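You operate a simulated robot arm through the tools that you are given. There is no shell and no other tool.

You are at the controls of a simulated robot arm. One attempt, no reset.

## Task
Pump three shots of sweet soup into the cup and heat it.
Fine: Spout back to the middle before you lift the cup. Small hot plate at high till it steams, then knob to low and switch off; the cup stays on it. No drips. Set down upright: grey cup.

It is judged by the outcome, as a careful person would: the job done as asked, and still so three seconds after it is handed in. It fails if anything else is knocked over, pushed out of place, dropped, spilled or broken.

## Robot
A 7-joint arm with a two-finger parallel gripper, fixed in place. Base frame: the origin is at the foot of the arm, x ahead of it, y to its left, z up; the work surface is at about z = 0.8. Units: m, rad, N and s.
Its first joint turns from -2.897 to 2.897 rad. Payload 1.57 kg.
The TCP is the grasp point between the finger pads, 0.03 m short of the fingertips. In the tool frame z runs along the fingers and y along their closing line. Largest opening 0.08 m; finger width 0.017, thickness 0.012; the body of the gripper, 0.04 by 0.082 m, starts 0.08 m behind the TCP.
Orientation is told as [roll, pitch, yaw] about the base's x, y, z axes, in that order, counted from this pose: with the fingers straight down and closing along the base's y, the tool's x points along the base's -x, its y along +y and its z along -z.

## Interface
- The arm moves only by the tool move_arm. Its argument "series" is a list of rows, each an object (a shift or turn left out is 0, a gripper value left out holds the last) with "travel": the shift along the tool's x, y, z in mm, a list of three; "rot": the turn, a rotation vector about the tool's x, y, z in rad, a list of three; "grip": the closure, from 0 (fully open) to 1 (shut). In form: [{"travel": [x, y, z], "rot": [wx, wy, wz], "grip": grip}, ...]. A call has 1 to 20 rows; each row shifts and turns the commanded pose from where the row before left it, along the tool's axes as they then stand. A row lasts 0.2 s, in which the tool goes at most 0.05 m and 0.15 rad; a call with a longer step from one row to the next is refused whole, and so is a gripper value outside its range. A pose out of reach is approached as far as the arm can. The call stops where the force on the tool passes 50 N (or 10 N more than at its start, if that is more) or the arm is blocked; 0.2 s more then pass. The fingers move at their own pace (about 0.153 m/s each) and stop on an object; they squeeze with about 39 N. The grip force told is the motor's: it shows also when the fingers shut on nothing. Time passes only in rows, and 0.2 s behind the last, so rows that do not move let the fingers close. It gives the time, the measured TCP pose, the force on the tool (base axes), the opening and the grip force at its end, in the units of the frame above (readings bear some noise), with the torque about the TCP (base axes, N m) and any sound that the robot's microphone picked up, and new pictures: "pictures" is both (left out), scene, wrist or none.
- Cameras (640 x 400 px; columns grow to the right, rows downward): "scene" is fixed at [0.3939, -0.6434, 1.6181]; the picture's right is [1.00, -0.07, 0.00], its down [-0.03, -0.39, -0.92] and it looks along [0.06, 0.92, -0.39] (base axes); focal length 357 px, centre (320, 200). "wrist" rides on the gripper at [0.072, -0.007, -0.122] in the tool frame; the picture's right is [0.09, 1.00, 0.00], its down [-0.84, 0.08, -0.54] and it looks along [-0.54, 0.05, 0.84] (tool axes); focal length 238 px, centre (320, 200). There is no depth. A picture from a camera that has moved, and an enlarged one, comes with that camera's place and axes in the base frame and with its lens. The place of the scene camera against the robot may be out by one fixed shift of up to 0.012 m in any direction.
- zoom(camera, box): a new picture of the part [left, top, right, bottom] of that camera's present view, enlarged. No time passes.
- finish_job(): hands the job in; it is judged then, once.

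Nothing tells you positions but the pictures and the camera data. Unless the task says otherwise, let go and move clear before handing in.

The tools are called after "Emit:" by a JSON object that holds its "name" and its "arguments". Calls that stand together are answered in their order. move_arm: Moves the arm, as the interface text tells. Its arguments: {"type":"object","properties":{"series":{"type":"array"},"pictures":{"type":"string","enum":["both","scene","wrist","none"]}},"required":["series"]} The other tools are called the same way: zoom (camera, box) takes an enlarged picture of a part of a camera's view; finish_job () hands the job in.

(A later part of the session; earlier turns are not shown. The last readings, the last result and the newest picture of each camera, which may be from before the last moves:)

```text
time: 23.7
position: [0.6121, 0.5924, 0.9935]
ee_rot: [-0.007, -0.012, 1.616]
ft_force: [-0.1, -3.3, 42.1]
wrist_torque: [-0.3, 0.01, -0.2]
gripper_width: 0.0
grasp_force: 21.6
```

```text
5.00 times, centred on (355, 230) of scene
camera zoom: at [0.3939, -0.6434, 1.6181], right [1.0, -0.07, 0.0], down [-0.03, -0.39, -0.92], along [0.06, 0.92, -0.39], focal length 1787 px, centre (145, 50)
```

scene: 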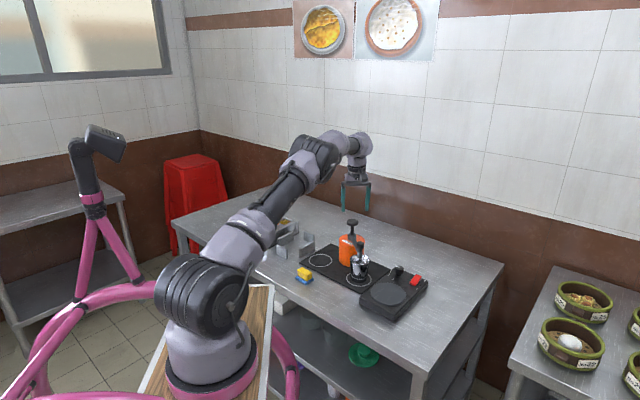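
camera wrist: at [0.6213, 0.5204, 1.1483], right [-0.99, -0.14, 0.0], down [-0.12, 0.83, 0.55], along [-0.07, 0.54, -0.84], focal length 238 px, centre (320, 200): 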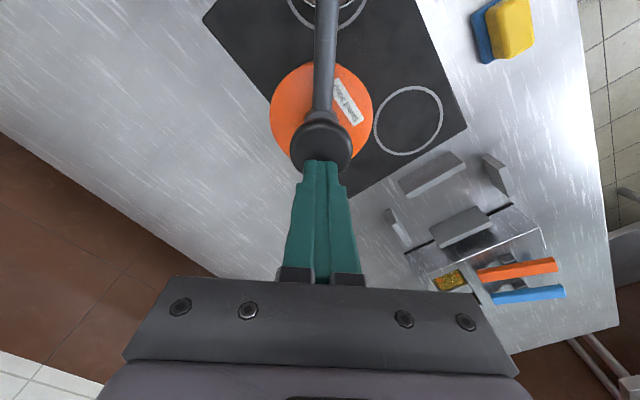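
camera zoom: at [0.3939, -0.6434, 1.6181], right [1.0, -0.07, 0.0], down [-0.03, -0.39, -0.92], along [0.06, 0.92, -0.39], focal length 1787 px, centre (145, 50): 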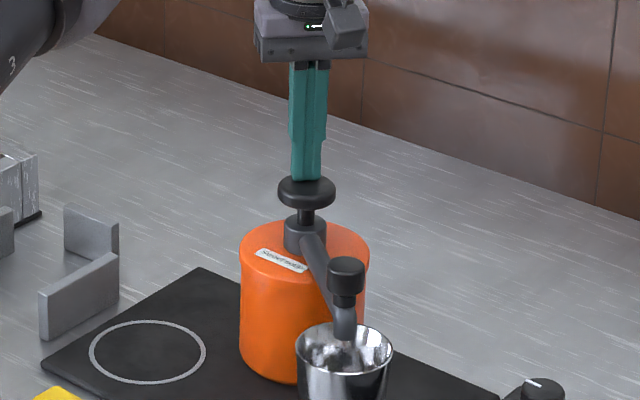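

Three shots are done. I'll rise clear, let any residue drip into the cup, and move back above the spout handle with the fingers open.

Emit:
{"name": "move_arm", "arguments": {"series": [{"travel": [0, 0, -5]}, {"travel": [0, 0, -10]}, {"travel": [0, 0, -20]}, {"travel": [0, 0, -40]}, {"travel": [42, -1.5, 0], "grip": 0}, {"travel": [42, -1.5, 0]}, {"travel": [43, -1.4, 0]}, {"travel": [0, 0, 0]}, {"travel": [0, 0, 0]}, {"travel": [0, 0, 0]}, {"travel": [0, 0, 0]}], "pictures": "both"}}

Emit:
{"name": "zoom", "arguments": {"camera": "wrist", "box": [230, 80, 420, 270]}}

Emit:
{"name": "zoom", "arguments": {"camera": "scene", "box": [330, 225, 390, 280]}}

```text
time: 26.1
position: [0.6211, 0.4645, 1.0616]
ee_rot: [-0.003, -0.01, 1.617]
ft_force: [0.2, 0.2, -0.2]
wrist_torque: [-0.02, 0.01, 0.01]
gripper_width: 0.0797
grasp_force: 0.0
camera wrist: at [0.6314, 0.3942, 1.184], right [-0.99, -0.14, 0.0], down [-0.12, 0.83, 0.55], along [-0.07, 0.54, -0.84], focal length 238 px, centre (320, 200)
```

scene: 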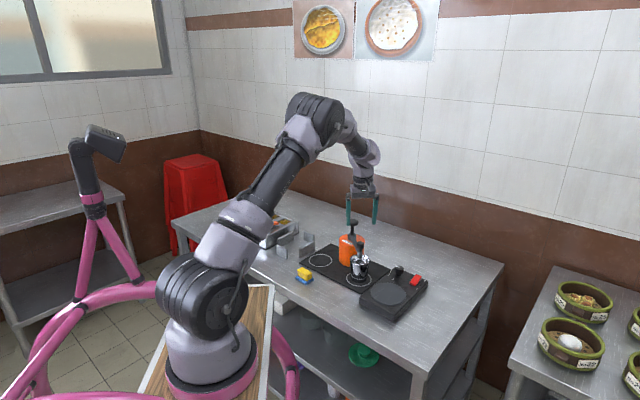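
wrist: 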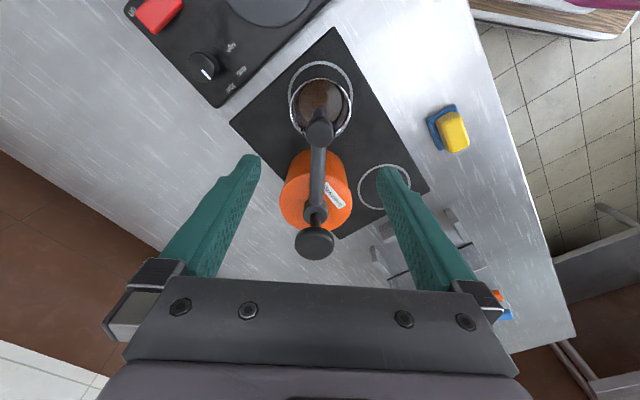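

```text
2.11 times, centred on (325, 175) of wrist
camera zoom: at [0.6314, 0.3942, 1.184], right [-0.99, -0.14, 0.0], down [-0.12, 0.83, 0.55], along [-0.07, 0.54, -0.84], focal length 502 px, centre (310, 253)
```

zoom: 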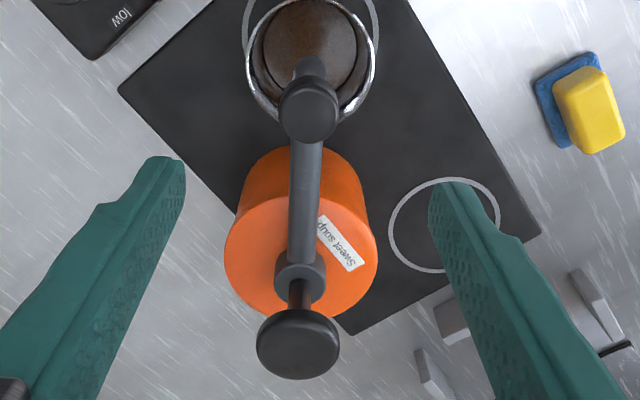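

```text
7.27 times, centred on (360, 252) of scene
camera zoom: at [0.3939, -0.6434, 1.6181], right [1.0, -0.07, 0.0], down [-0.03, -0.39, -0.92], along [0.06, 0.92, -0.39], focal length 2599 px, centre (29, -182)
```

zoom: 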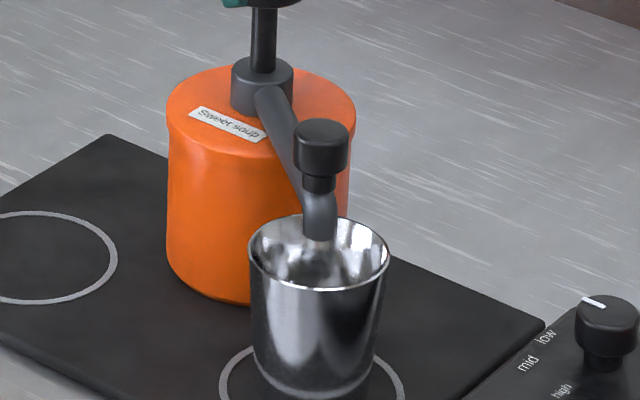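

The cup holds brown soup and nothing is dripping. I'll come down around the spout handle again to swing it back to the middle.

Emit:
{"name": "move_arm", "arguments": {"series": [{"travel": [0.5, -0.9, 0], "rot": [-0.01, -0.003, -0.038]}, {"travel": [0, 0, 40]}, {"travel": [0, 0, 35]}, {"travel": [0, 0, 18]}, {"travel": [0, 0, 9]}, {"travel": [0, 0, 0], "grip": 0.45}, {"travel": [0, 0, 0], "grip": 0.57}, {"travel": [0, 0, 0]}], "pictures": "wrist"}}

Emit:
{"name": "zoom", "arguments": {"camera": "wrist", "box": [230, 80, 420, 270]}}

Emit:
{"name": "zoom", "arguments": {"camera": "scene", "box": [330, 225, 390, 280]}}

```text
time: 27.9
position: [0.6219, 0.464, 0.961]
ee_rot: [0.007, -0.008, 1.655]
ft_force: [-0.2, 0.6, -0.3]
wrist_torque: [0.03, -0.01, -0.01]
gripper_width: 0.0345
grasp_force: 0.1
camera wrist: at [0.6352, 0.3941, 1.0822], right [-0.98, -0.17, 0.01], down [-0.14, 0.82, 0.55], along [-0.1, 0.54, -0.83], focal length 238 px, centre (320, 200)
```

wrist: 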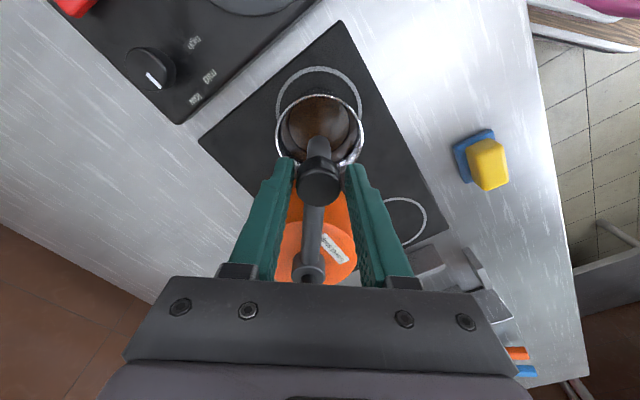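

```text
2.11 times, centred on (325, 175) of wrist
camera zoom: at [0.6352, 0.3941, 1.0822], right [-0.98, -0.17, 0.01], down [-0.14, 0.82, 0.55], along [-0.1, 0.54, -0.83], focal length 502 px, centre (310, 253)
```

zoom: 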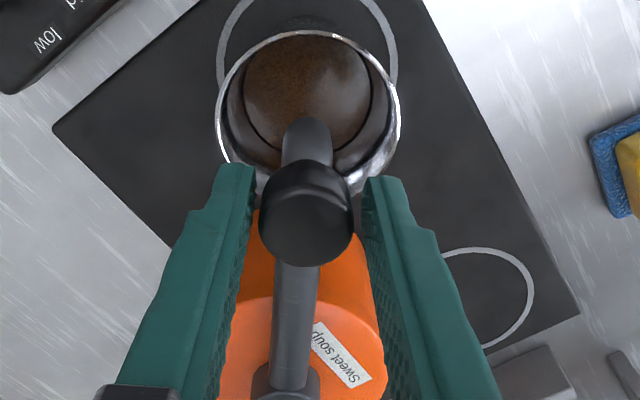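

```text
7.27 times, centred on (360, 252) of scene
camera zoom: at [0.3939, -0.6434, 1.6181], right [1.0, -0.07, 0.0], down [-0.03, -0.39, -0.92], along [0.06, 0.92, -0.39], focal length 2599 px, centre (29, -182)
```

zoom: 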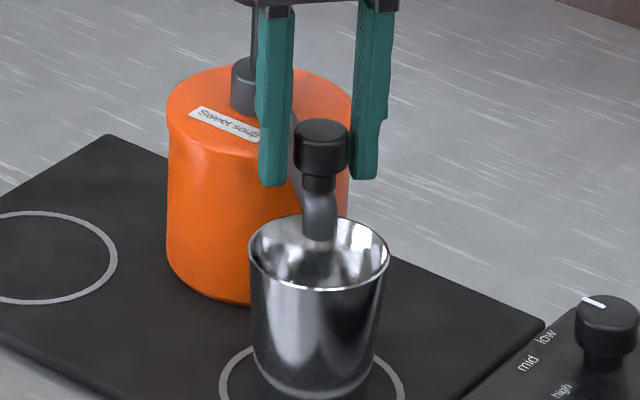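

The handle is caged again and the nozzle looks clean. I'll swing it back along the same arc.

Emit:
{"name": "move_arm", "arguments": {"series": [{"travel": [-0.3, 8.75, 0], "rot": [0.007, 0.008, 0.07]}, {"travel": [-0.3, 8.75, 0], "rot": [0, 0, 0.07]}, {"travel": [-0.3, 8.75, 0], "rot": [0, 0, 0.07]}, {"travel": [-0.3, 8.75, 0], "rot": [0, 0, 0.07]}, {"travel": [-0.3, 8.75, 0], "rot": [0, 0, 0.07]}], "pictures": "wrist"}}

Emit:
{"name": "zoom", "arguments": {"camera": "scene", "box": [330, 225, 390, 280]}}

```text
time: 29.1
position: [0.5777, 0.4679, 0.9631]
ee_rot: [0.001, -0.002, 1.301]
ft_force: [-0.4, 0.5, 0.5]
wrist_torque: [0.01, -0.01, -0.01]
gripper_width: 0.0344
grasp_force: 0.0
camera wrist: at [0.5656, 0.3986, 1.0841], right [-0.98, 0.18, 0.0], down [0.15, 0.83, 0.54], along [0.1, 0.53, -0.84], focal length 238 px, centre (320, 200)
```

wrist: 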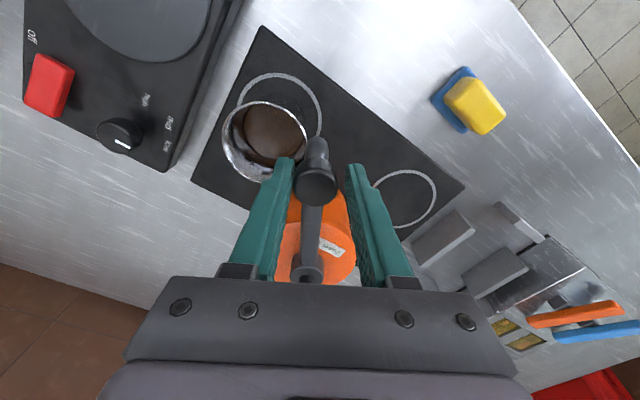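

```text
7.27 times, centred on (360, 252) of scene
camera zoom: at [0.3939, -0.6434, 1.6181], right [1.0, -0.07, 0.0], down [-0.03, -0.39, -0.92], along [0.06, 0.92, -0.39], focal length 2599 px, centre (29, -182)
```

zoom: 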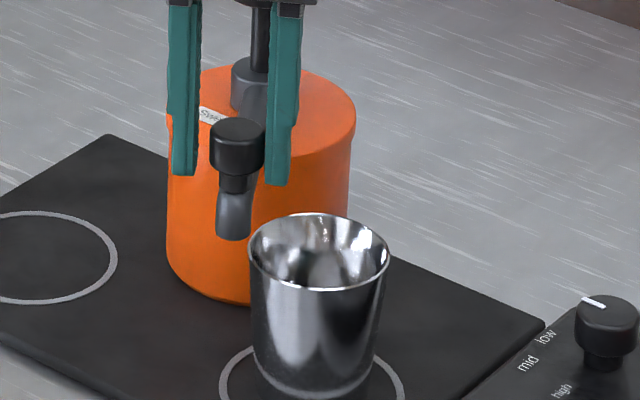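

It's moving well, with the cup undisturbed and no drip. I'll continue to the middle.

Emit:
{"name": "move_arm", "arguments": {"series": [{"travel": [-0.3, 8.75, 0], "rot": [0, 0, 0.07]}, {"travel": [-0.3, 8.75, 0], "rot": [0, 0, 0.07]}, {"travel": [-0.3, 8.75, 0], "rot": [0, 0, 0.07]}, {"travel": [-0.3, 8.75, 0], "rot": [0, 0, 0.07]}, {"travel": [-0.3, 8.75, 0], "rot": [0, 0, 0.07]}, {"travel": [-0.3, 8.75, 0], "rot": [0, 0, 0.07]}, {"travel": [-0.3, 8.75, 0], "rot": [0, 0, 0.07]}, {"travel": [0, 2, 0], "rot": [0, 0, 0]}, {"travel": [0, 0, 0]}], "pictures": "wrist"}}

Emit:
{"name": "zoom", "arguments": {"camera": "scene", "box": [325, 215, 385, 290]}}

Emit:
{"name": "zoom", "arguments": {"camera": "wrist", "box": [230, 80, 420, 270]}}

```text
time: 31.1
position: [0.5217, 0.5016, 0.9626]
ee_rot: [0.0, 0.0, 0.812]
ft_force: [0.5, 0.9, -0.3]
wrist_torque: [0.0, -0.01, 0.03]
gripper_width: 0.0346
grasp_force: 0.1
camera wrist: at [0.4786, 0.4449, 1.0835], right [-0.79, 0.62, 0.0], down [0.52, 0.66, 0.54], along [0.33, 0.43, -0.84], focal length 238 px, centre (320, 200)
```

wrist: 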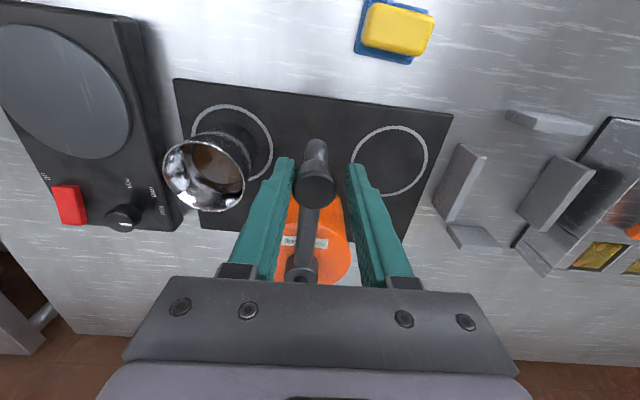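

```text
5.33 times, centred on (355, 252) of scene
camera zoom: at [0.3939, -0.6434, 1.6181], right [1.0, -0.07, 0.0], down [-0.03, -0.39, -0.92], along [0.06, 0.92, -0.39], focal length 1906 px, centre (133, -80)
```

zoom: 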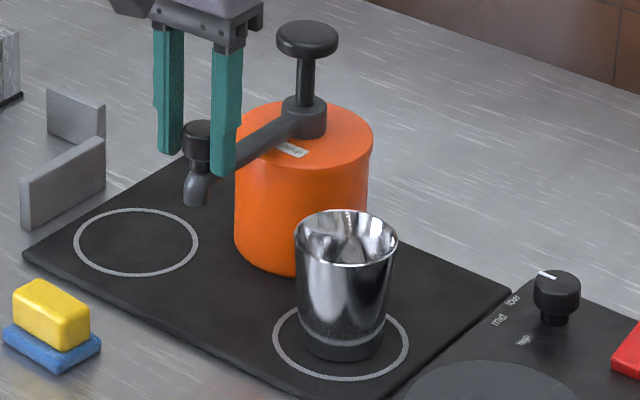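

```text
2.11 times, centred on (325, 175) of wrist
camera zoom: at [0.4786, 0.4449, 1.0835], right [-0.79, 0.62, 0.0], down [0.52, 0.66, 0.54], along [0.33, 0.43, -0.84], focal length 502 px, centre (310, 253)
```

zoom: 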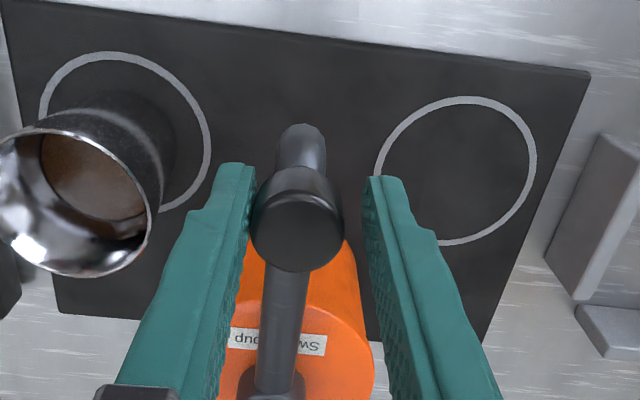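

The spout looks back in the middle. I'll back off, rise, and compare it with the original view from the same pose.

Emit:
{"name": "move_arm", "arguments": {"series": [{"travel": [0, -1.5, 0]}, {"travel": [0, 0, -20]}, {"travel": [0, 0, -37], "rot": [0, 0, 0.068]}, {"travel": [0, 0, 0], "grip": 0}, {"travel": [0, 0, 0]}], "pictures": "none"}}

Emit:
{"name": "zoom", "arguments": {"camera": "wrist", "box": [230, 80, 420, 270]}}

Emit:
{"name": "zoom", "arguments": {"camera": "scene", "box": [325, 215, 385, 290]}}

```text
time: 32.3
position: [0.5239, 0.4996, 1.0186]
ee_rot: [0.001, 0.0, 0.745]
ft_force: [1.3, 0.1, -1.3]
wrist_torque: [-0.02, -0.02, 0.01]
gripper_width: 0.08
grasp_force: 0.1
```

```text
2.11 times, centred on (325, 175) of wrist
camera zoom: at [0.4764, 0.4469, 1.1404], right [-0.74, 0.67, 0.0], down [0.56, 0.62, 0.54], along [0.36, 0.4, -0.84], focal length 502 px, centre (310, 253)
```

zoom: 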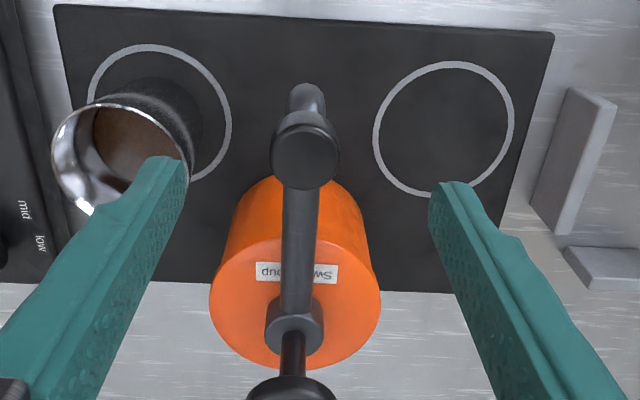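

```text
5.33 times, centred on (355, 252) of scene
camera zoom: at [0.3939, -0.6434, 1.6181], right [1.0, -0.07, 0.0], down [-0.03, -0.39, -0.92], along [0.06, 0.92, -0.39], focal length 1906 px, centre (133, -80)
```

zoom: 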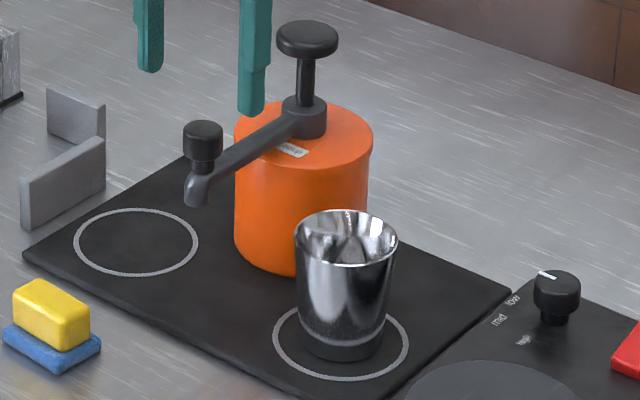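

The spout matches its original middle position. Now I'll move above the cup with the fingers open, closing along x, to check centring.

Emit:
{"name": "move_arm", "arguments": {"series": [{"travel": [0, 0, -15], "rot": [0, 0, -0.146]}, {"rot": [0, 0, -0.146]}, {"rot": [0, 0, -0.146]}, {"rot": [0, 0, -0.146]}, {"rot": [0, 0, -0.146]}, {"rot": [0, 0, -0.146]}, {"travel": [15.1, -32, 0]}, {"travel": [15.1, -32, 0]}, {"travel": [15.1, -32, 0]}, {"travel": [0, 0, 30]}, {"travel": [0, 0, 30]}, {"travel": [0, 0, 0]}], "pictures": "wrist"}}

Emit:
{"name": "zoom", "arguments": {"camera": "wrist", "box": [230, 80, 420, 270]}}

Emit:
{"name": "zoom", "arguments": {"camera": "scene", "box": [325, 215, 405, 290]}}

```text
time: 34.9
position: [0.6211, 0.4591, 0.974]
ee_rot: [0.0, -0.002, 1.621]
ft_force: [0.4, 0.4, 0.3]
wrist_torque: [0.0, 0.02, -0.02]
gripper_width: 0.0801
grasp_force: 0.1
camera wrist: at [0.6321, 0.3898, 1.0963], right [-0.99, -0.14, 0.0], down [-0.12, 0.83, 0.54], along [-0.08, 0.54, -0.84], focal length 238 px, centre (320, 200)
```

wrist: 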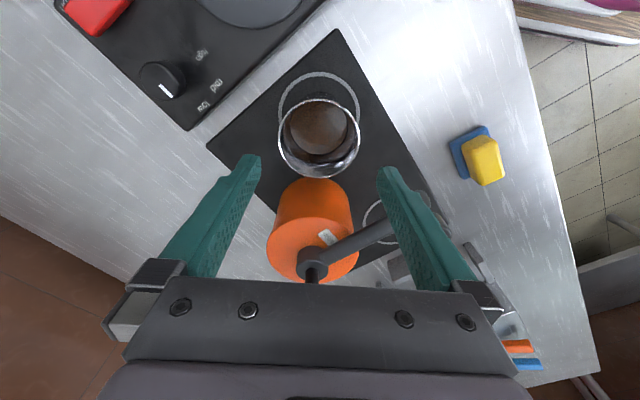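

```text
2.11 times, centred on (325, 175) of wrist
camera zoom: at [0.6321, 0.3898, 1.0963], right [-0.99, -0.14, 0.0], down [-0.12, 0.83, 0.54], along [-0.08, 0.54, -0.84], focal length 502 px, centre (310, 253)
```

zoom: 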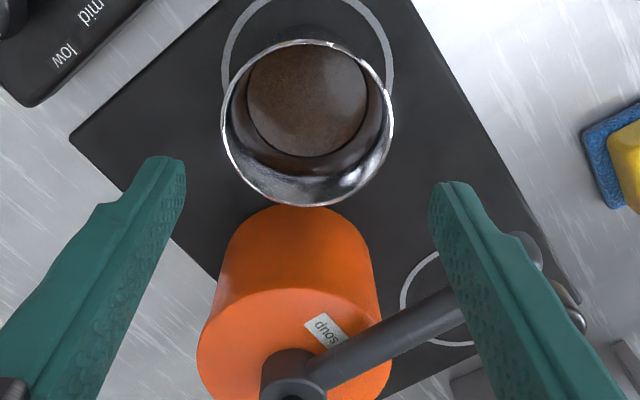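

```text
5.33 times, centred on (365, 252) of scene
camera zoom: at [0.3939, -0.6434, 1.6181], right [1.0, -0.07, 0.0], down [-0.03, -0.39, -0.92], along [0.06, 0.92, -0.39], focal length 1906 px, centre (80, -80)
```

zoom: 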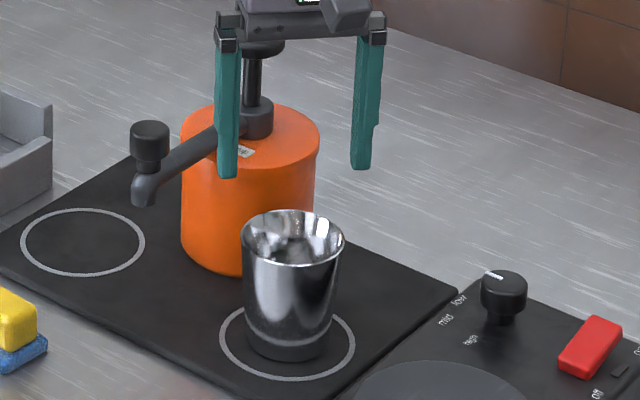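

The cup is centred to within about 2 mm and contains three shots of soup. I'll lower the fingers around the rim and check before closing.

Emit:
{"name": "move_arm", "arguments": {"series": [{"travel": [1, -1.8, 30]}, {"travel": [0, 0, 25]}, {"travel": [0, 0, 15]}], "pictures": "wrist"}}

Emit:
{"name": "zoom", "arguments": {"camera": "wrist", "box": [230, 80, 420, 270]}}

Emit:
{"name": "zoom", "arguments": {"camera": "scene", "box": [325, 215, 405, 290]}}

```text
time: 35.7
position: [0.6251, 0.4584, 0.9049]
ee_rot: [0.001, -0.002, 1.625]
ft_force: [-0.9, -0.3, 0.8]
wrist_torque: [-0.01, 0.0, 0.04]
gripper_width: 0.08
grasp_force: 0.1
camera wrist: at [0.6348, 0.3881, 1.0269], right [-0.99, -0.14, 0.0], down [-0.12, 0.83, 0.54], along [-0.08, 0.54, -0.84], focal length 238 px, centre (320, 200)
```

wrist: 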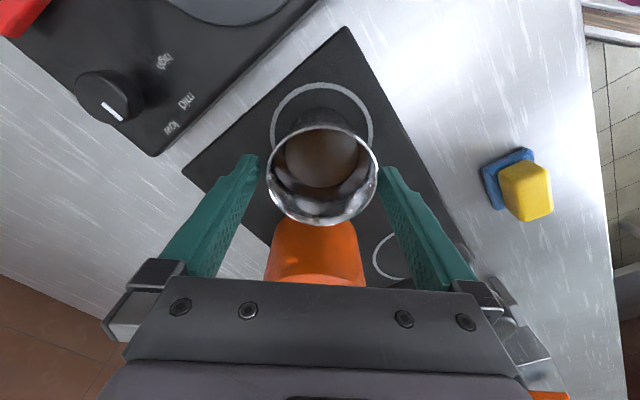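

```text
2.11 times, centred on (325, 175) of wrist
camera zoom: at [0.6348, 0.3881, 1.0269], right [-0.99, -0.14, 0.0], down [-0.12, 0.83, 0.54], along [-0.08, 0.54, -0.84], focal length 502 px, centre (310, 253)
```

zoom: 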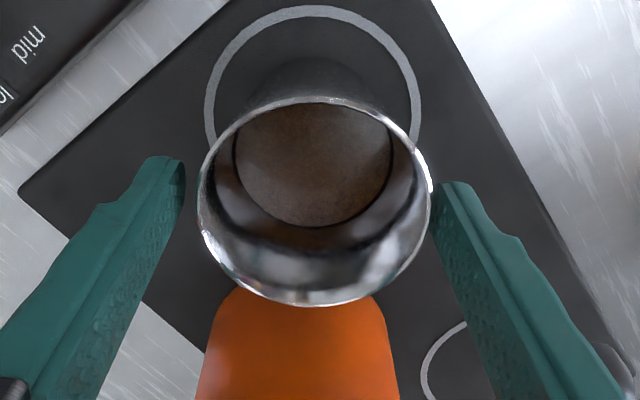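

```text
5.33 times, centred on (365, 252) of scene
camera zoom: at [0.3939, -0.6434, 1.6181], right [1.0, -0.07, 0.0], down [-0.03, -0.39, -0.92], along [0.06, 0.92, -0.39], focal length 1906 px, centre (80, -80)
```

zoom: 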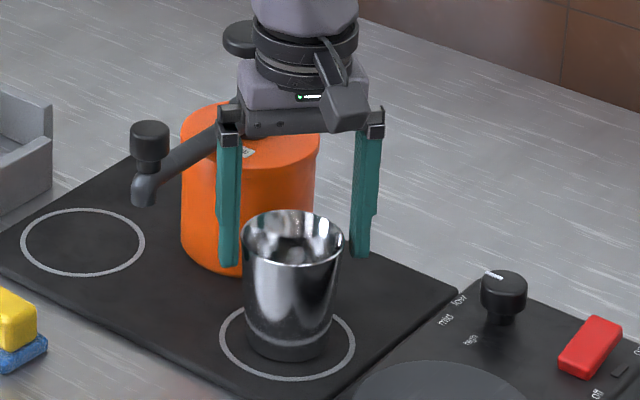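

I need to shift 1.4 mm to centre, then go down 28 mm more. After that I'll close gently on the cup.

Emit:
{"name": "move_arm", "arguments": {"series": [{"travel": [0, 1.4, 0]}, {"travel": [0, 0, 15]}, {"travel": [0, 0, 13]}, {"travel": [0, 0, 0], "grip": 0.06}, {"travel": [0, 0, 0], "grip": 0.09}, {"travel": [0, 0, 0], "grip": 0.12}], "pictures": "wrist"}}

Emit:
{"name": "zoom", "arguments": {"camera": "scene", "box": [325, 215, 405, 290]}}

```text
time: 37.1
position: [0.6228, 0.4578, 0.8774]
ee_rot: [0.001, -0.003, 1.623]
ft_force: [0.8, 1.7, 1.1]
wrist_torque: [0.05, 0.01, -0.1]
gripper_width: 0.0738
grasp_force: 39.1
camera wrist: at [0.633, 0.3879, 0.9995], right [-0.99, -0.14, 0.0], down [-0.12, 0.83, 0.54], along [-0.08, 0.54, -0.84], focal length 238 px, centre (320, 200)
```

wrist: 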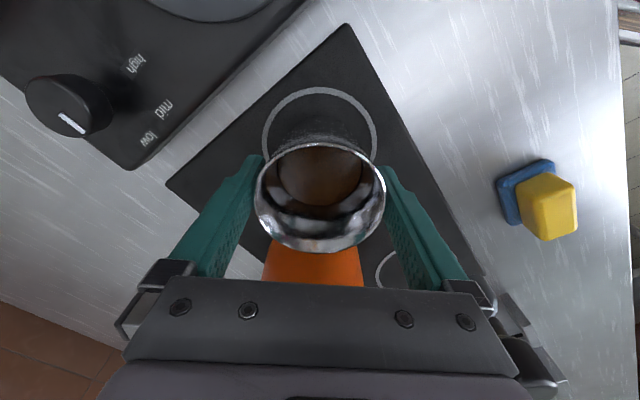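

```text
5.33 times, centred on (365, 252) of scene
camera zoom: at [0.3939, -0.6434, 1.6181], right [1.0, -0.07, 0.0], down [-0.03, -0.39, -0.92], along [0.06, 0.92, -0.39], focal length 1906 px, centre (80, -80)
```

zoom: 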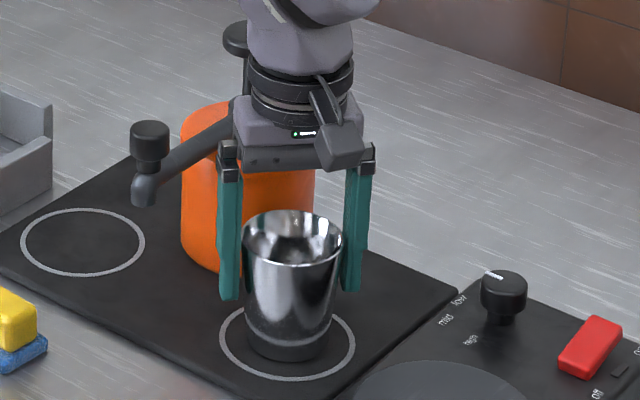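

The cup is gripped at the rim (39 N, width 0.074) and the spout is well clear. I'll lift slowly straight up.

Emit:
{"name": "move_arm", "arguments": {"series": [{"travel": [0, 0, 0], "grip": 0.4}, {"travel": [0, 0, -3]}, {"travel": [0, 0, -6]}, {"travel": [0, 0, -9]}, {"travel": [0, 0, -11]}, {"travel": [0, 0, -12]}, {"travel": [0, 0, -12]}, {"travel": [0, 0, -12]}, {"travel": [0, 0, -11]}, {"travel": [0, 0, -9]}, {"travel": [0, 0, -6]}, {"travel": [0, 0, -3]}, {"travel": [0, 0, 0]}], "pictures": "both"}}

Emit:
{"name": "zoom", "arguments": {"camera": "scene", "box": [325, 205, 435, 325]}}

Emit:
{"name": "zoom", "arguments": {"camera": "wrist", "box": [130, 0, 450, 200]}}

```text
time: 39.9
position: [0.6228, 0.4581, 0.9708]
ee_rot: [0.0, -0.002, 1.623]
ft_force: [0.2, -0.3, -1.3]
wrist_torque: [0.0, -0.01, 0.01]
gripper_width: 0.0737
grasp_force: 38.7
camera wrist: at [0.6332, 0.3875, 1.0922], right [-0.99, -0.14, 0.0], down [-0.12, 0.83, 0.54], along [-0.08, 0.54, -0.84], focal length 238 px, centre (320, 200)
```

scene: 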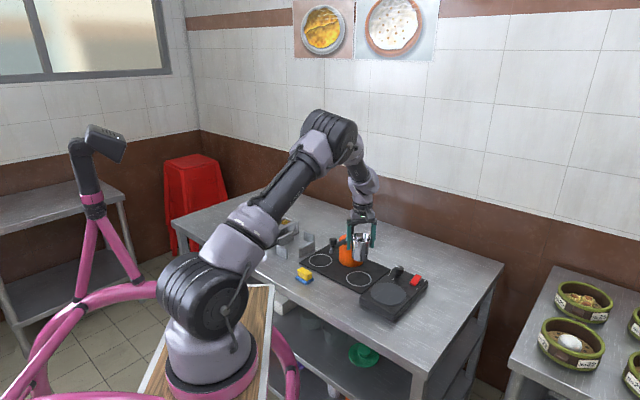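
wrist: 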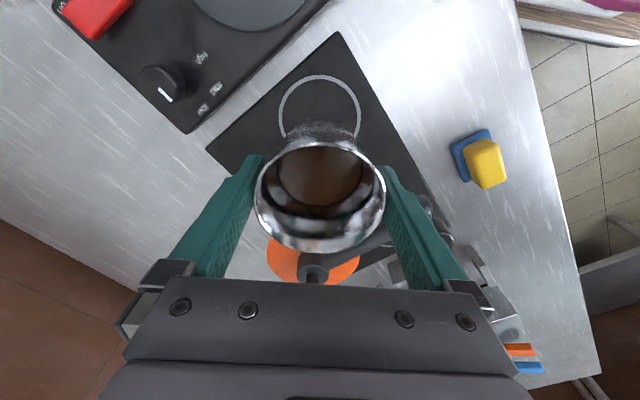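

```text
3.33 times, centred on (380, 265) of scene
camera zoom: at [0.3939, -0.6434, 1.6181], right [1.0, -0.07, 0.0], down [-0.03, -0.39, -0.92], along [0.06, 0.92, -0.39], focal length 1191 px, centre (120, -17)
```

zoom: 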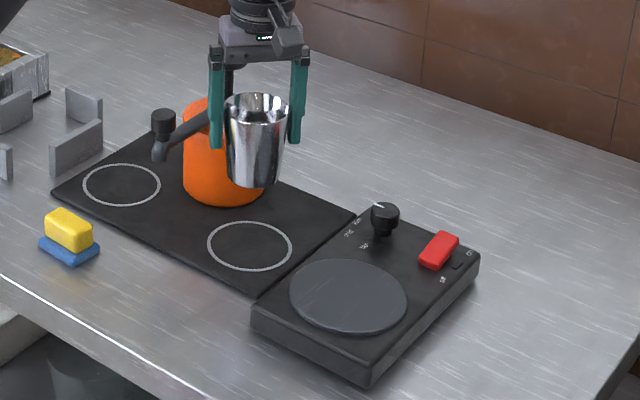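

```text
2.00 times, centred on (290, 100) of wrist
camera zoom: at [0.6332, 0.3875, 1.0922], right [-0.99, -0.14, 0.0], down [-0.12, 0.83, 0.54], along [-0.08, 0.54, -0.84], focal length 477 px, centre (380, 400)
```

zoom: 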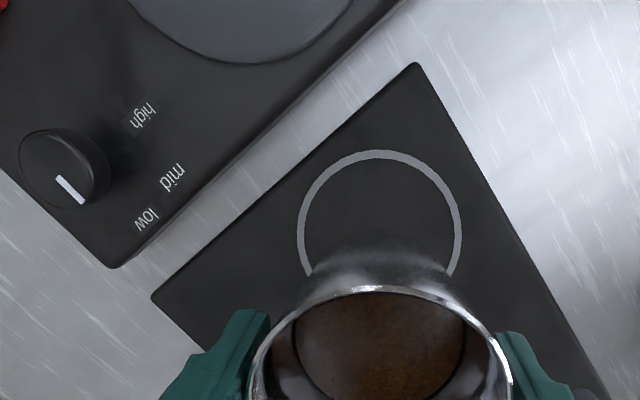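

The cup is lifted, upright, and nothing spilled. I'll carry it smoothly over the plate, near (0.697, 0.326), and check alignment before lowering.

Emit:
{"name": "move_arm", "arguments": {"series": [{"travel": [5.4, -2.7, 0]}, {"travel": [10.9, -5.4, 0]}, {"travel": [16.3, -8.1, 0]}, {"travel": [19, -9.4, 0]}, {"travel": [19, -9.4, 0]}, {"travel": [19, -9.4, 0]}, {"travel": [16.3, -8.1, 0]}, {"travel": [13.6, -6.7, 0]}, {"travel": [9.5, -4.7, 0]}, {"travel": [6.8, -3.3, 0]}, {"travel": [0, 0, 0]}, {"travel": [0, 0, 0]}], "pictures": "both"}}

Emit:
{"name": "zoom", "arguments": {"camera": "scene", "box": [345, 225, 435, 325]}}

Emit:
{"name": "zoom", "arguments": {"camera": "wrist", "box": [200, 60, 440, 260]}}

```text
time: 42.5
position: [0.6976, 0.3256, 0.9688]
ee_rot: [-0.003, -0.002, 1.621]
ft_force: [-0.4, -0.7, -1.9]
wrist_torque: [-0.03, 0.04, -0.04]
gripper_width: 0.0736
grasp_force: 39.1
camera wrist: at [0.7082, 0.2555, 1.0912], right [-0.99, -0.14, 0.0], down [-0.12, 0.83, 0.54], along [-0.08, 0.54, -0.84], focal length 238 px, centre (320, 200)
```

scene: 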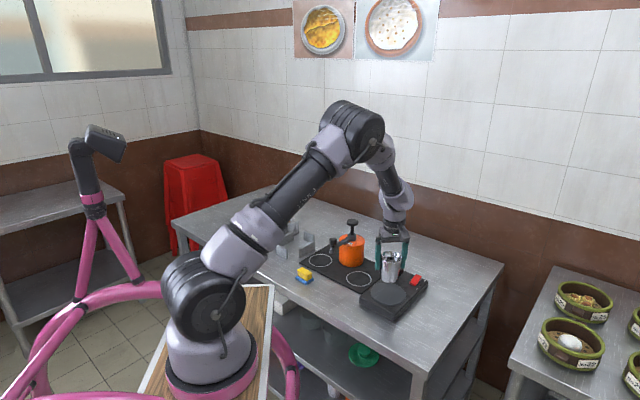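
wrist: 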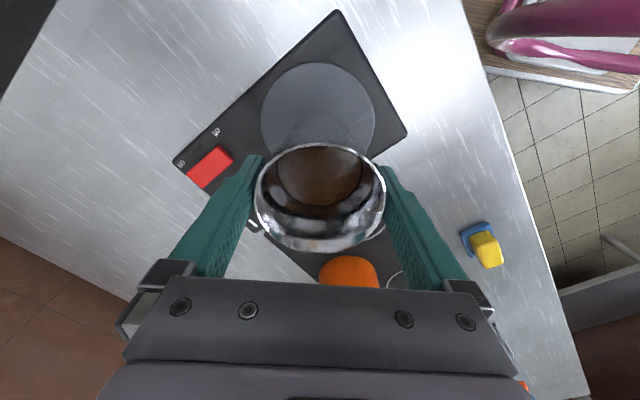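

```text
4.00 times, centred on (390, 275) of scene
camera zoom: at [0.3939, -0.6434, 1.6181], right [1.0, -0.07, 0.0], down [-0.03, -0.39, -0.92], along [0.06, 0.92, -0.39], focal length 1430 px, centre (40, -100)
```

zoom: 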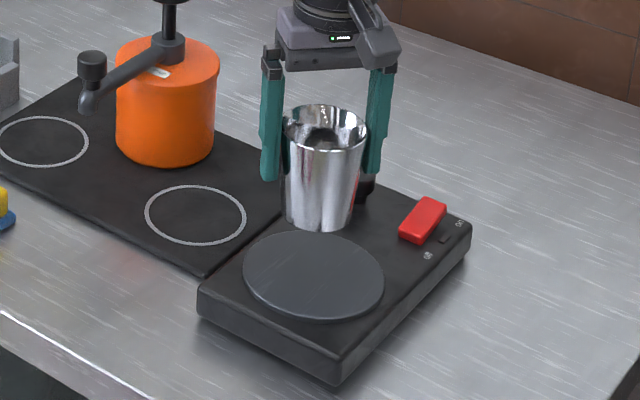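

```text
2.00 times, centred on (320, 160) of wrist
camera zoom: at [0.7082, 0.2555, 1.0912], right [-0.99, -0.14, 0.0], down [-0.12, 0.83, 0.54], along [-0.08, 0.54, -0.84], focal length 477 px, centre (320, 280)
```

zoom: 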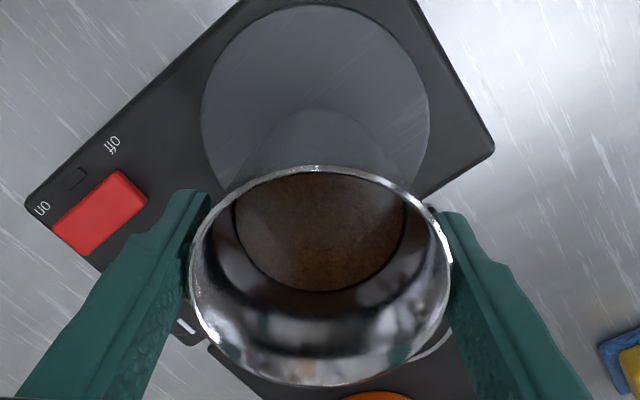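

The plate centre is at about (0.701, 0.3265), so I'll shift 3.4 mm and lower the cup smoothly to just above the plate.

Emit:
{"name": "move_arm", "arguments": {"series": [{"travel": [-0.7, -3.4, 3]}, {"travel": [0, 0, 8]}, {"travel": [0, 0, 12]}, {"travel": [0, 0, 12]}, {"travel": [0, 0, 10]}, {"travel": [0, 0, 6]}, {"travel": [0, 0, 2]}, {"travel": [0, 0, 0]}], "pictures": "none"}}

Emit:
{"name": "zoom", "arguments": {"camera": "scene", "box": [345, 225, 435, 325]}}

Emit:
{"name": "zoom", "arguments": {"camera": "wrist", "box": [200, 60, 440, 260]}}

```text
time: 44.3
position: [0.6996, 0.3255, 0.9162]
ee_rot: [0.002, -0.003, 1.624]
ft_force: [1.2, -1.0, -1.8]
wrist_torque: [0.02, 0.02, 0.04]
gripper_width: 0.0738
grasp_force: 39.4
```

```text
4.00 times, centred on (390, 275) of scene
camera zoom: at [0.3939, -0.6434, 1.6181], right [1.0, -0.07, 0.0], down [-0.03, -0.39, -0.92], along [0.06, 0.92, -0.39], focal length 1430 px, centre (40, -100)
```

zoom: 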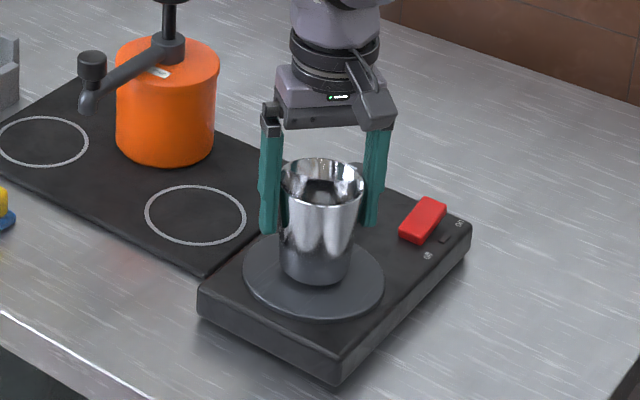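

```text
2.00 times, centred on (320, 160) of wrist
camera zoom: at [0.7108, 0.2559, 1.0382], right [-0.99, -0.14, 0.0], down [-0.12, 0.83, 0.54], along [-0.08, 0.54, -0.84], focal length 477 px, centre (320, 280)
```

zoom: 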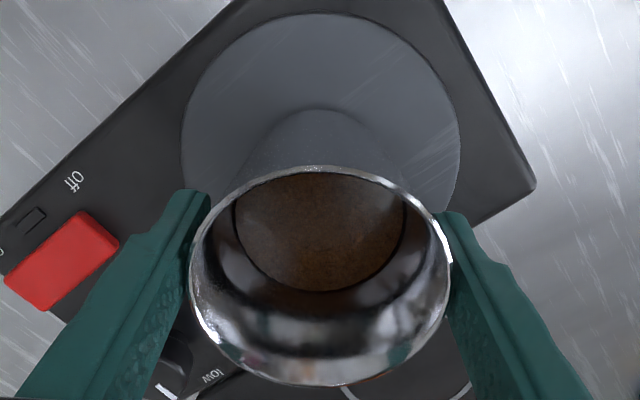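

The cup is nearly centred just above the plate. I'll lower in small steps and watch for contact.

Emit:
{"name": "move_arm", "arguments": {"series": [{"travel": [0, 0, 2]}, {"travel": [0, 0, 2]}, {"travel": [0, 0, 1.5]}, {"travel": [0, 0, 0]}], "pictures": "none"}}

Emit:
{"name": "zoom", "arguments": {"camera": "scene", "box": [345, 225, 435, 325]}}

```text
time: 45.3
position: [0.6999, 0.3266, 0.9109]
ee_rot: [0.001, -0.003, 1.622]
ft_force: [-0.6, -2.4, 5.0]
wrist_torque: [-0.15, 0.23, 0.04]
gripper_width: 0.0736
grasp_force: 38.9
```

```text
4.00 times, centred on (390, 275) of scene
camera zoom: at [0.3939, -0.6434, 1.6181], right [1.0, -0.07, 0.0], down [-0.03, -0.39, -0.92], along [0.06, 0.92, -0.39], focal length 1430 px, centre (40, -100)
```

zoom: 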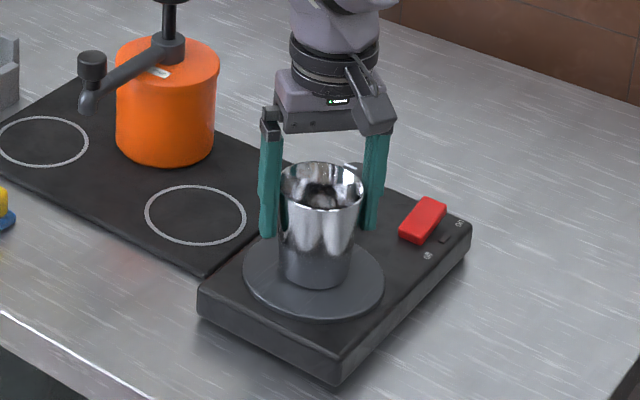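

The cup touches the plate at about 7 N. I'll open gradually and check that both fingers clear the rim before rising.

Emit:
{"name": "move_arm", "arguments": {"series": [{"travel": [0, 0, 0], "grip": 0.07}, {"travel": [0, 0, 0], "grip": 0.05}, {"travel": [0, 0, 0], "grip": 0.03}, {"travel": [0, 0, 0], "grip": 0.0}, {"travel": [0, 0, 0]}], "pictures": "none"}}

Emit:
{"name": "zoom", "arguments": {"camera": "scene", "box": [355, 235, 425, 315]}}

Emit:
{"name": "zoom", "arguments": {"camera": "wrist", "box": [200, 60, 440, 260]}}

```text
time: 46.5
position: [0.7001, 0.327, 0.9108]
ee_rot: [-0.001, -0.002, 1.624]
ft_force: [-0.3, -0.3, 0.6]
wrist_torque: [0.03, -0.01, -0.05]
gripper_width: 0.0799
grasp_force: 0.0
```

```text
5.00 times, centred on (390, 275) of scene
camera zoom: at [0.3939, -0.6434, 1.6181], right [1.0, -0.07, 0.0], down [-0.03, -0.39, -0.92], along [0.06, 0.92, -0.39], focal length 1787 px, centre (-30, -175)
```

zoom: 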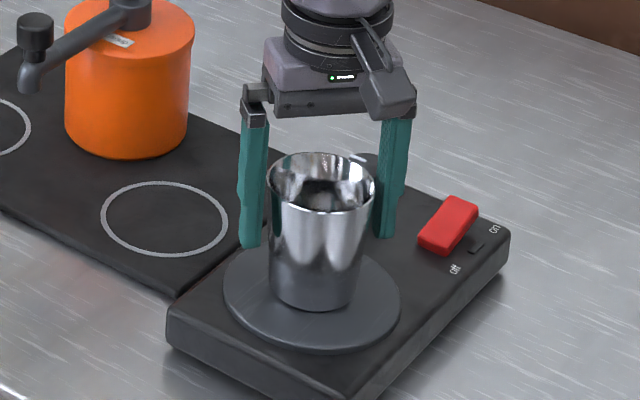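

```text
2.00 times, centred on (320, 160) of wrist
camera zoom: at [0.711, 0.2569, 1.0332], right [-0.99, -0.14, 0.0], down [-0.12, 0.83, 0.54], along [-0.08, 0.54, -0.84], focal length 477 px, centre (320, 280)
```

zoom: 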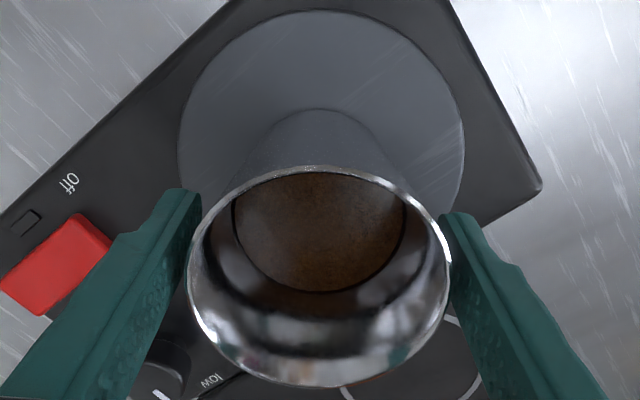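

The cup is released and upright, with both fingers clear. I'll rise straight up.

Emit:
{"name": "move_arm", "arguments": {"series": [{"travel": [0, 0, -4]}, {"travel": [0, 0, -8]}, {"travel": [0, 0, -15]}, {"travel": [0, 0, -20]}, {"travel": [0, 0, -25]}, {"travel": [0, 0, -30]}, {"travel": [0, 0, 0]}], "pictures": "both"}}

Emit:
{"name": "zoom", "arguments": {"camera": "scene", "box": [345, 235, 435, 325]}}

Emit:
{"name": "zoom", "arguments": {"camera": "wrist", "box": [150, 0, 450, 200]}}

```text
time: 48.1
position: [0.701, 0.3276, 1.0124]
ee_rot: [-0.001, -0.002, 1.623]
ft_force: [-0.7, -0.6, -0.2]
wrist_torque: [0.0, 0.01, 0.02]
gripper_width: 0.0802
grasp_force: 0.0
camera wrist: at [0.7112, 0.2577, 1.1348], right [-0.99, -0.14, 0.0], down [-0.12, 0.83, 0.54], along [-0.08, 0.54, -0.84], focal length 238 px, centre (320, 200)
```

scene: 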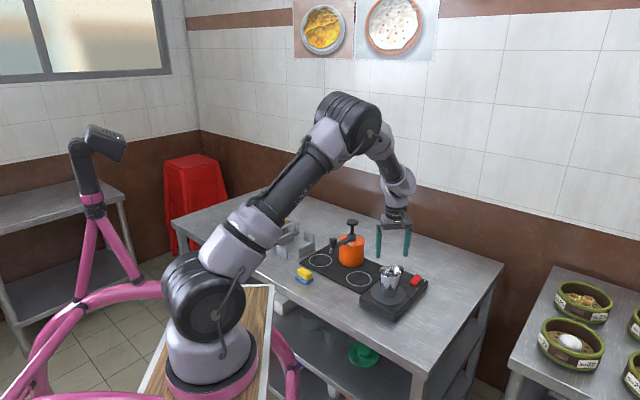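
wrist: 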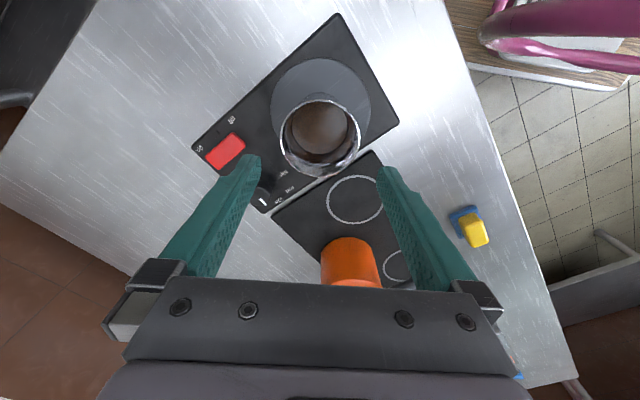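

```text
4.44 times, centred on (390, 280) of scene
camera zoom: at [0.3939, -0.6434, 1.6181], right [1.0, -0.07, 0.0], down [-0.03, -0.39, -0.92], along [0.06, 0.92, -0.39], focal length 1588 px, centre (9, -156)
```

zoom: 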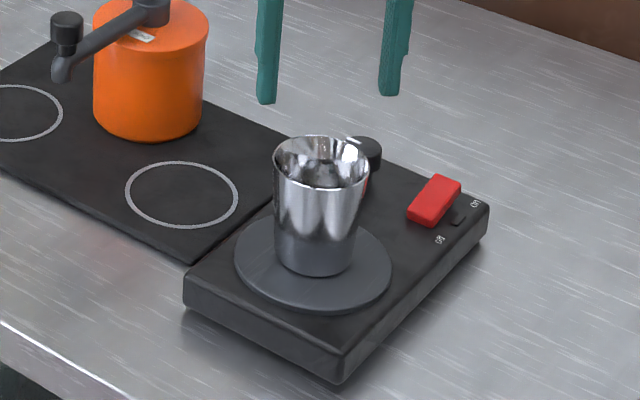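

```text
2.00 times, centred on (300, 100) of wrist
camera zoom: at [0.7112, 0.2577, 1.1348], right [-0.99, -0.14, 0.0], down [-0.12, 0.83, 0.54], along [-0.08, 0.54, -0.84], focal length 477 px, centre (360, 400)
```

zoom: 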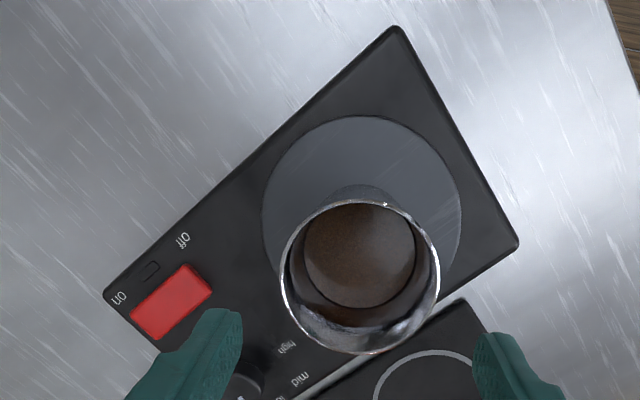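

The cup stands centred on the plate. Next is the knob, so I'll rotate the tool to yaw 0 and go above the knob at about (0.762, 0.436) to look.

Emit:
{"name": "move_arm", "arguments": {"series": [{"rot": [0, 0, 0.1475]}, {"rot": [0, 0, 0.1475]}, {"rot": [0, 0, 0.1475]}, {"rot": [0, 0, 0.1475]}, {"rot": [0, 0, 0.1475]}, {"rot": [0, 0, 0.1475]}, {"rot": [0, 0, 0.1475]}, {"rot": [0, 0, 0.1475]}, {"rot": [0, 0, 0.1475]}, {"rot": [0, 0, 0.1475]}, {"rot": [0, 0, 0.1475]}, {"travel": [-20, 36, 0]}, {"travel": [-20, 36, 0]}, {"travel": [-21, 37, 0]}, {"travel": [0, 0, 25]}, {"travel": [0, 0, 20]}, {"travel": [0, 0, 0]}], "pictures": "wrist"}}

Emit:
{"name": "zoom", "arguments": {"camera": "wrist", "box": [230, 80, 420, 270]}}

Emit:
{"name": "zoom", "arguments": {"camera": "scene", "box": [365, 235, 435, 305]}}

```text
time: 51.7
position: [0.7615, 0.4358, 0.9683]
ee_rot: [0.0, -0.001, 0.001]
ft_force: [0.1, -0.4, -0.1]
wrist_torque: [-0.02, -0.01, -0.01]
gripper_width: 0.0801
grasp_force: 0.1
camera wrist: at [0.6889, 0.4305, 1.0901], right [-0.09, 1.0, 0.0], down [0.84, 0.08, 0.54], along [0.54, 0.05, -0.84], focal length 238 px, centre (320, 200)
```

wrist: 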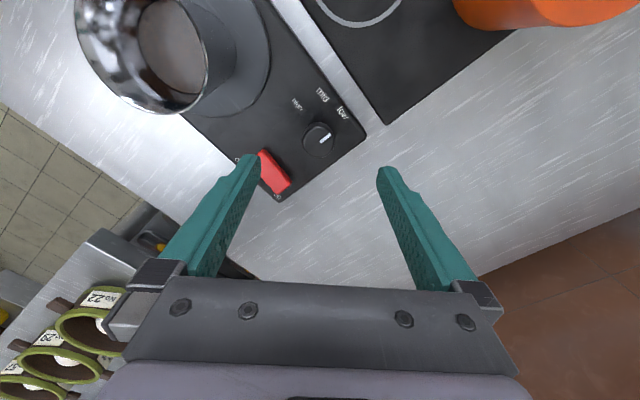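

```text
2.11 times, centred on (325, 175) of wrist
camera zoom: at [0.6889, 0.4305, 1.0901], right [-0.09, 1.0, 0.0], down [0.84, 0.08, 0.54], along [0.54, 0.05, -0.84], focal length 502 px, centre (310, 253)
```

zoom: 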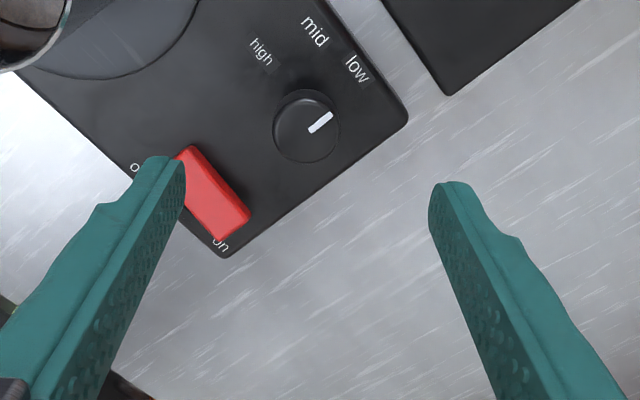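

```text
5.71 times, centred on (400, 270) of scene
camera zoom: at [0.3939, -0.6434, 1.6181], right [1.0, -0.07, 0.0], down [-0.03, -0.39, -0.92], along [0.06, 0.92, -0.39], focal length 2042 px, centre (-137, -200)
```

zoom: 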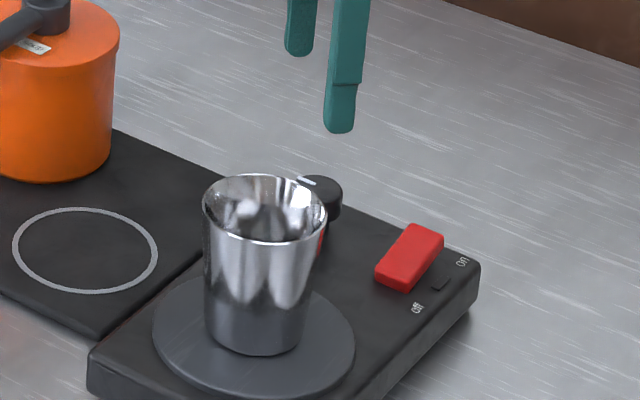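

The knob is at about (0.767, 0.435), with its top at about z 0.865 and its pointer at low; "high" is about 89° counter-clockwise. I'll centre on it, narrow the opening and lower around it.

Emit:
{"name": "move_arm", "arguments": {"series": [{"travel": [-5.5, -1, 0], "grip": 0.375}, {"travel": [0, 0, 30]}, {"travel": [0, 0, 20]}, {"travel": [0, 0, 0]}], "pictures": "none"}}

Emit:
{"name": "zoom", "arguments": {"camera": "wrist", "box": [230, 80, 420, 270]}}

Emit:
{"name": "zoom", "arguments": {"camera": "scene", "box": [365, 235, 435, 305]}}

```text
time: 52.7
position: [0.7666, 0.4339, 0.9169]
ee_rot: [0.003, 0.0, 0.001]
ft_force: [0.3, 0.4, -0.2]
wrist_torque: [0.02, 0.0, -0.01]
gripper_width: 0.0501
grasp_force: 0.0
```

```text
2.11 times, centred on (325, 175) of wrist
camera zoom: at [0.6956, 0.429, 1.0395], right [-0.09, 1.0, 0.0], down [0.84, 0.08, 0.54], along [0.54, 0.05, -0.84], focal length 502 px, centre (310, 253)
```

zoom: 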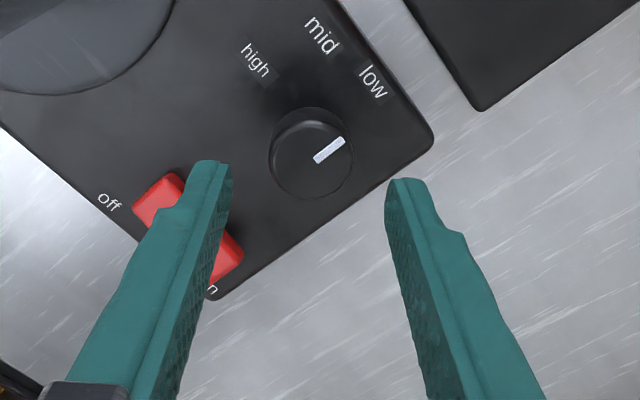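

```text
5.71 times, centred on (400, 270) of scene
camera zoom: at [0.3939, -0.6434, 1.6181], right [1.0, -0.07, 0.0], down [-0.03, -0.39, -0.92], along [0.06, 0.92, -0.39], focal length 2042 px, centre (-137, -200)
```

zoom: 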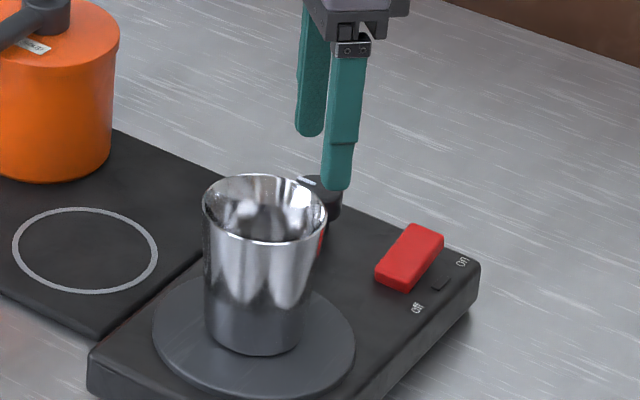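

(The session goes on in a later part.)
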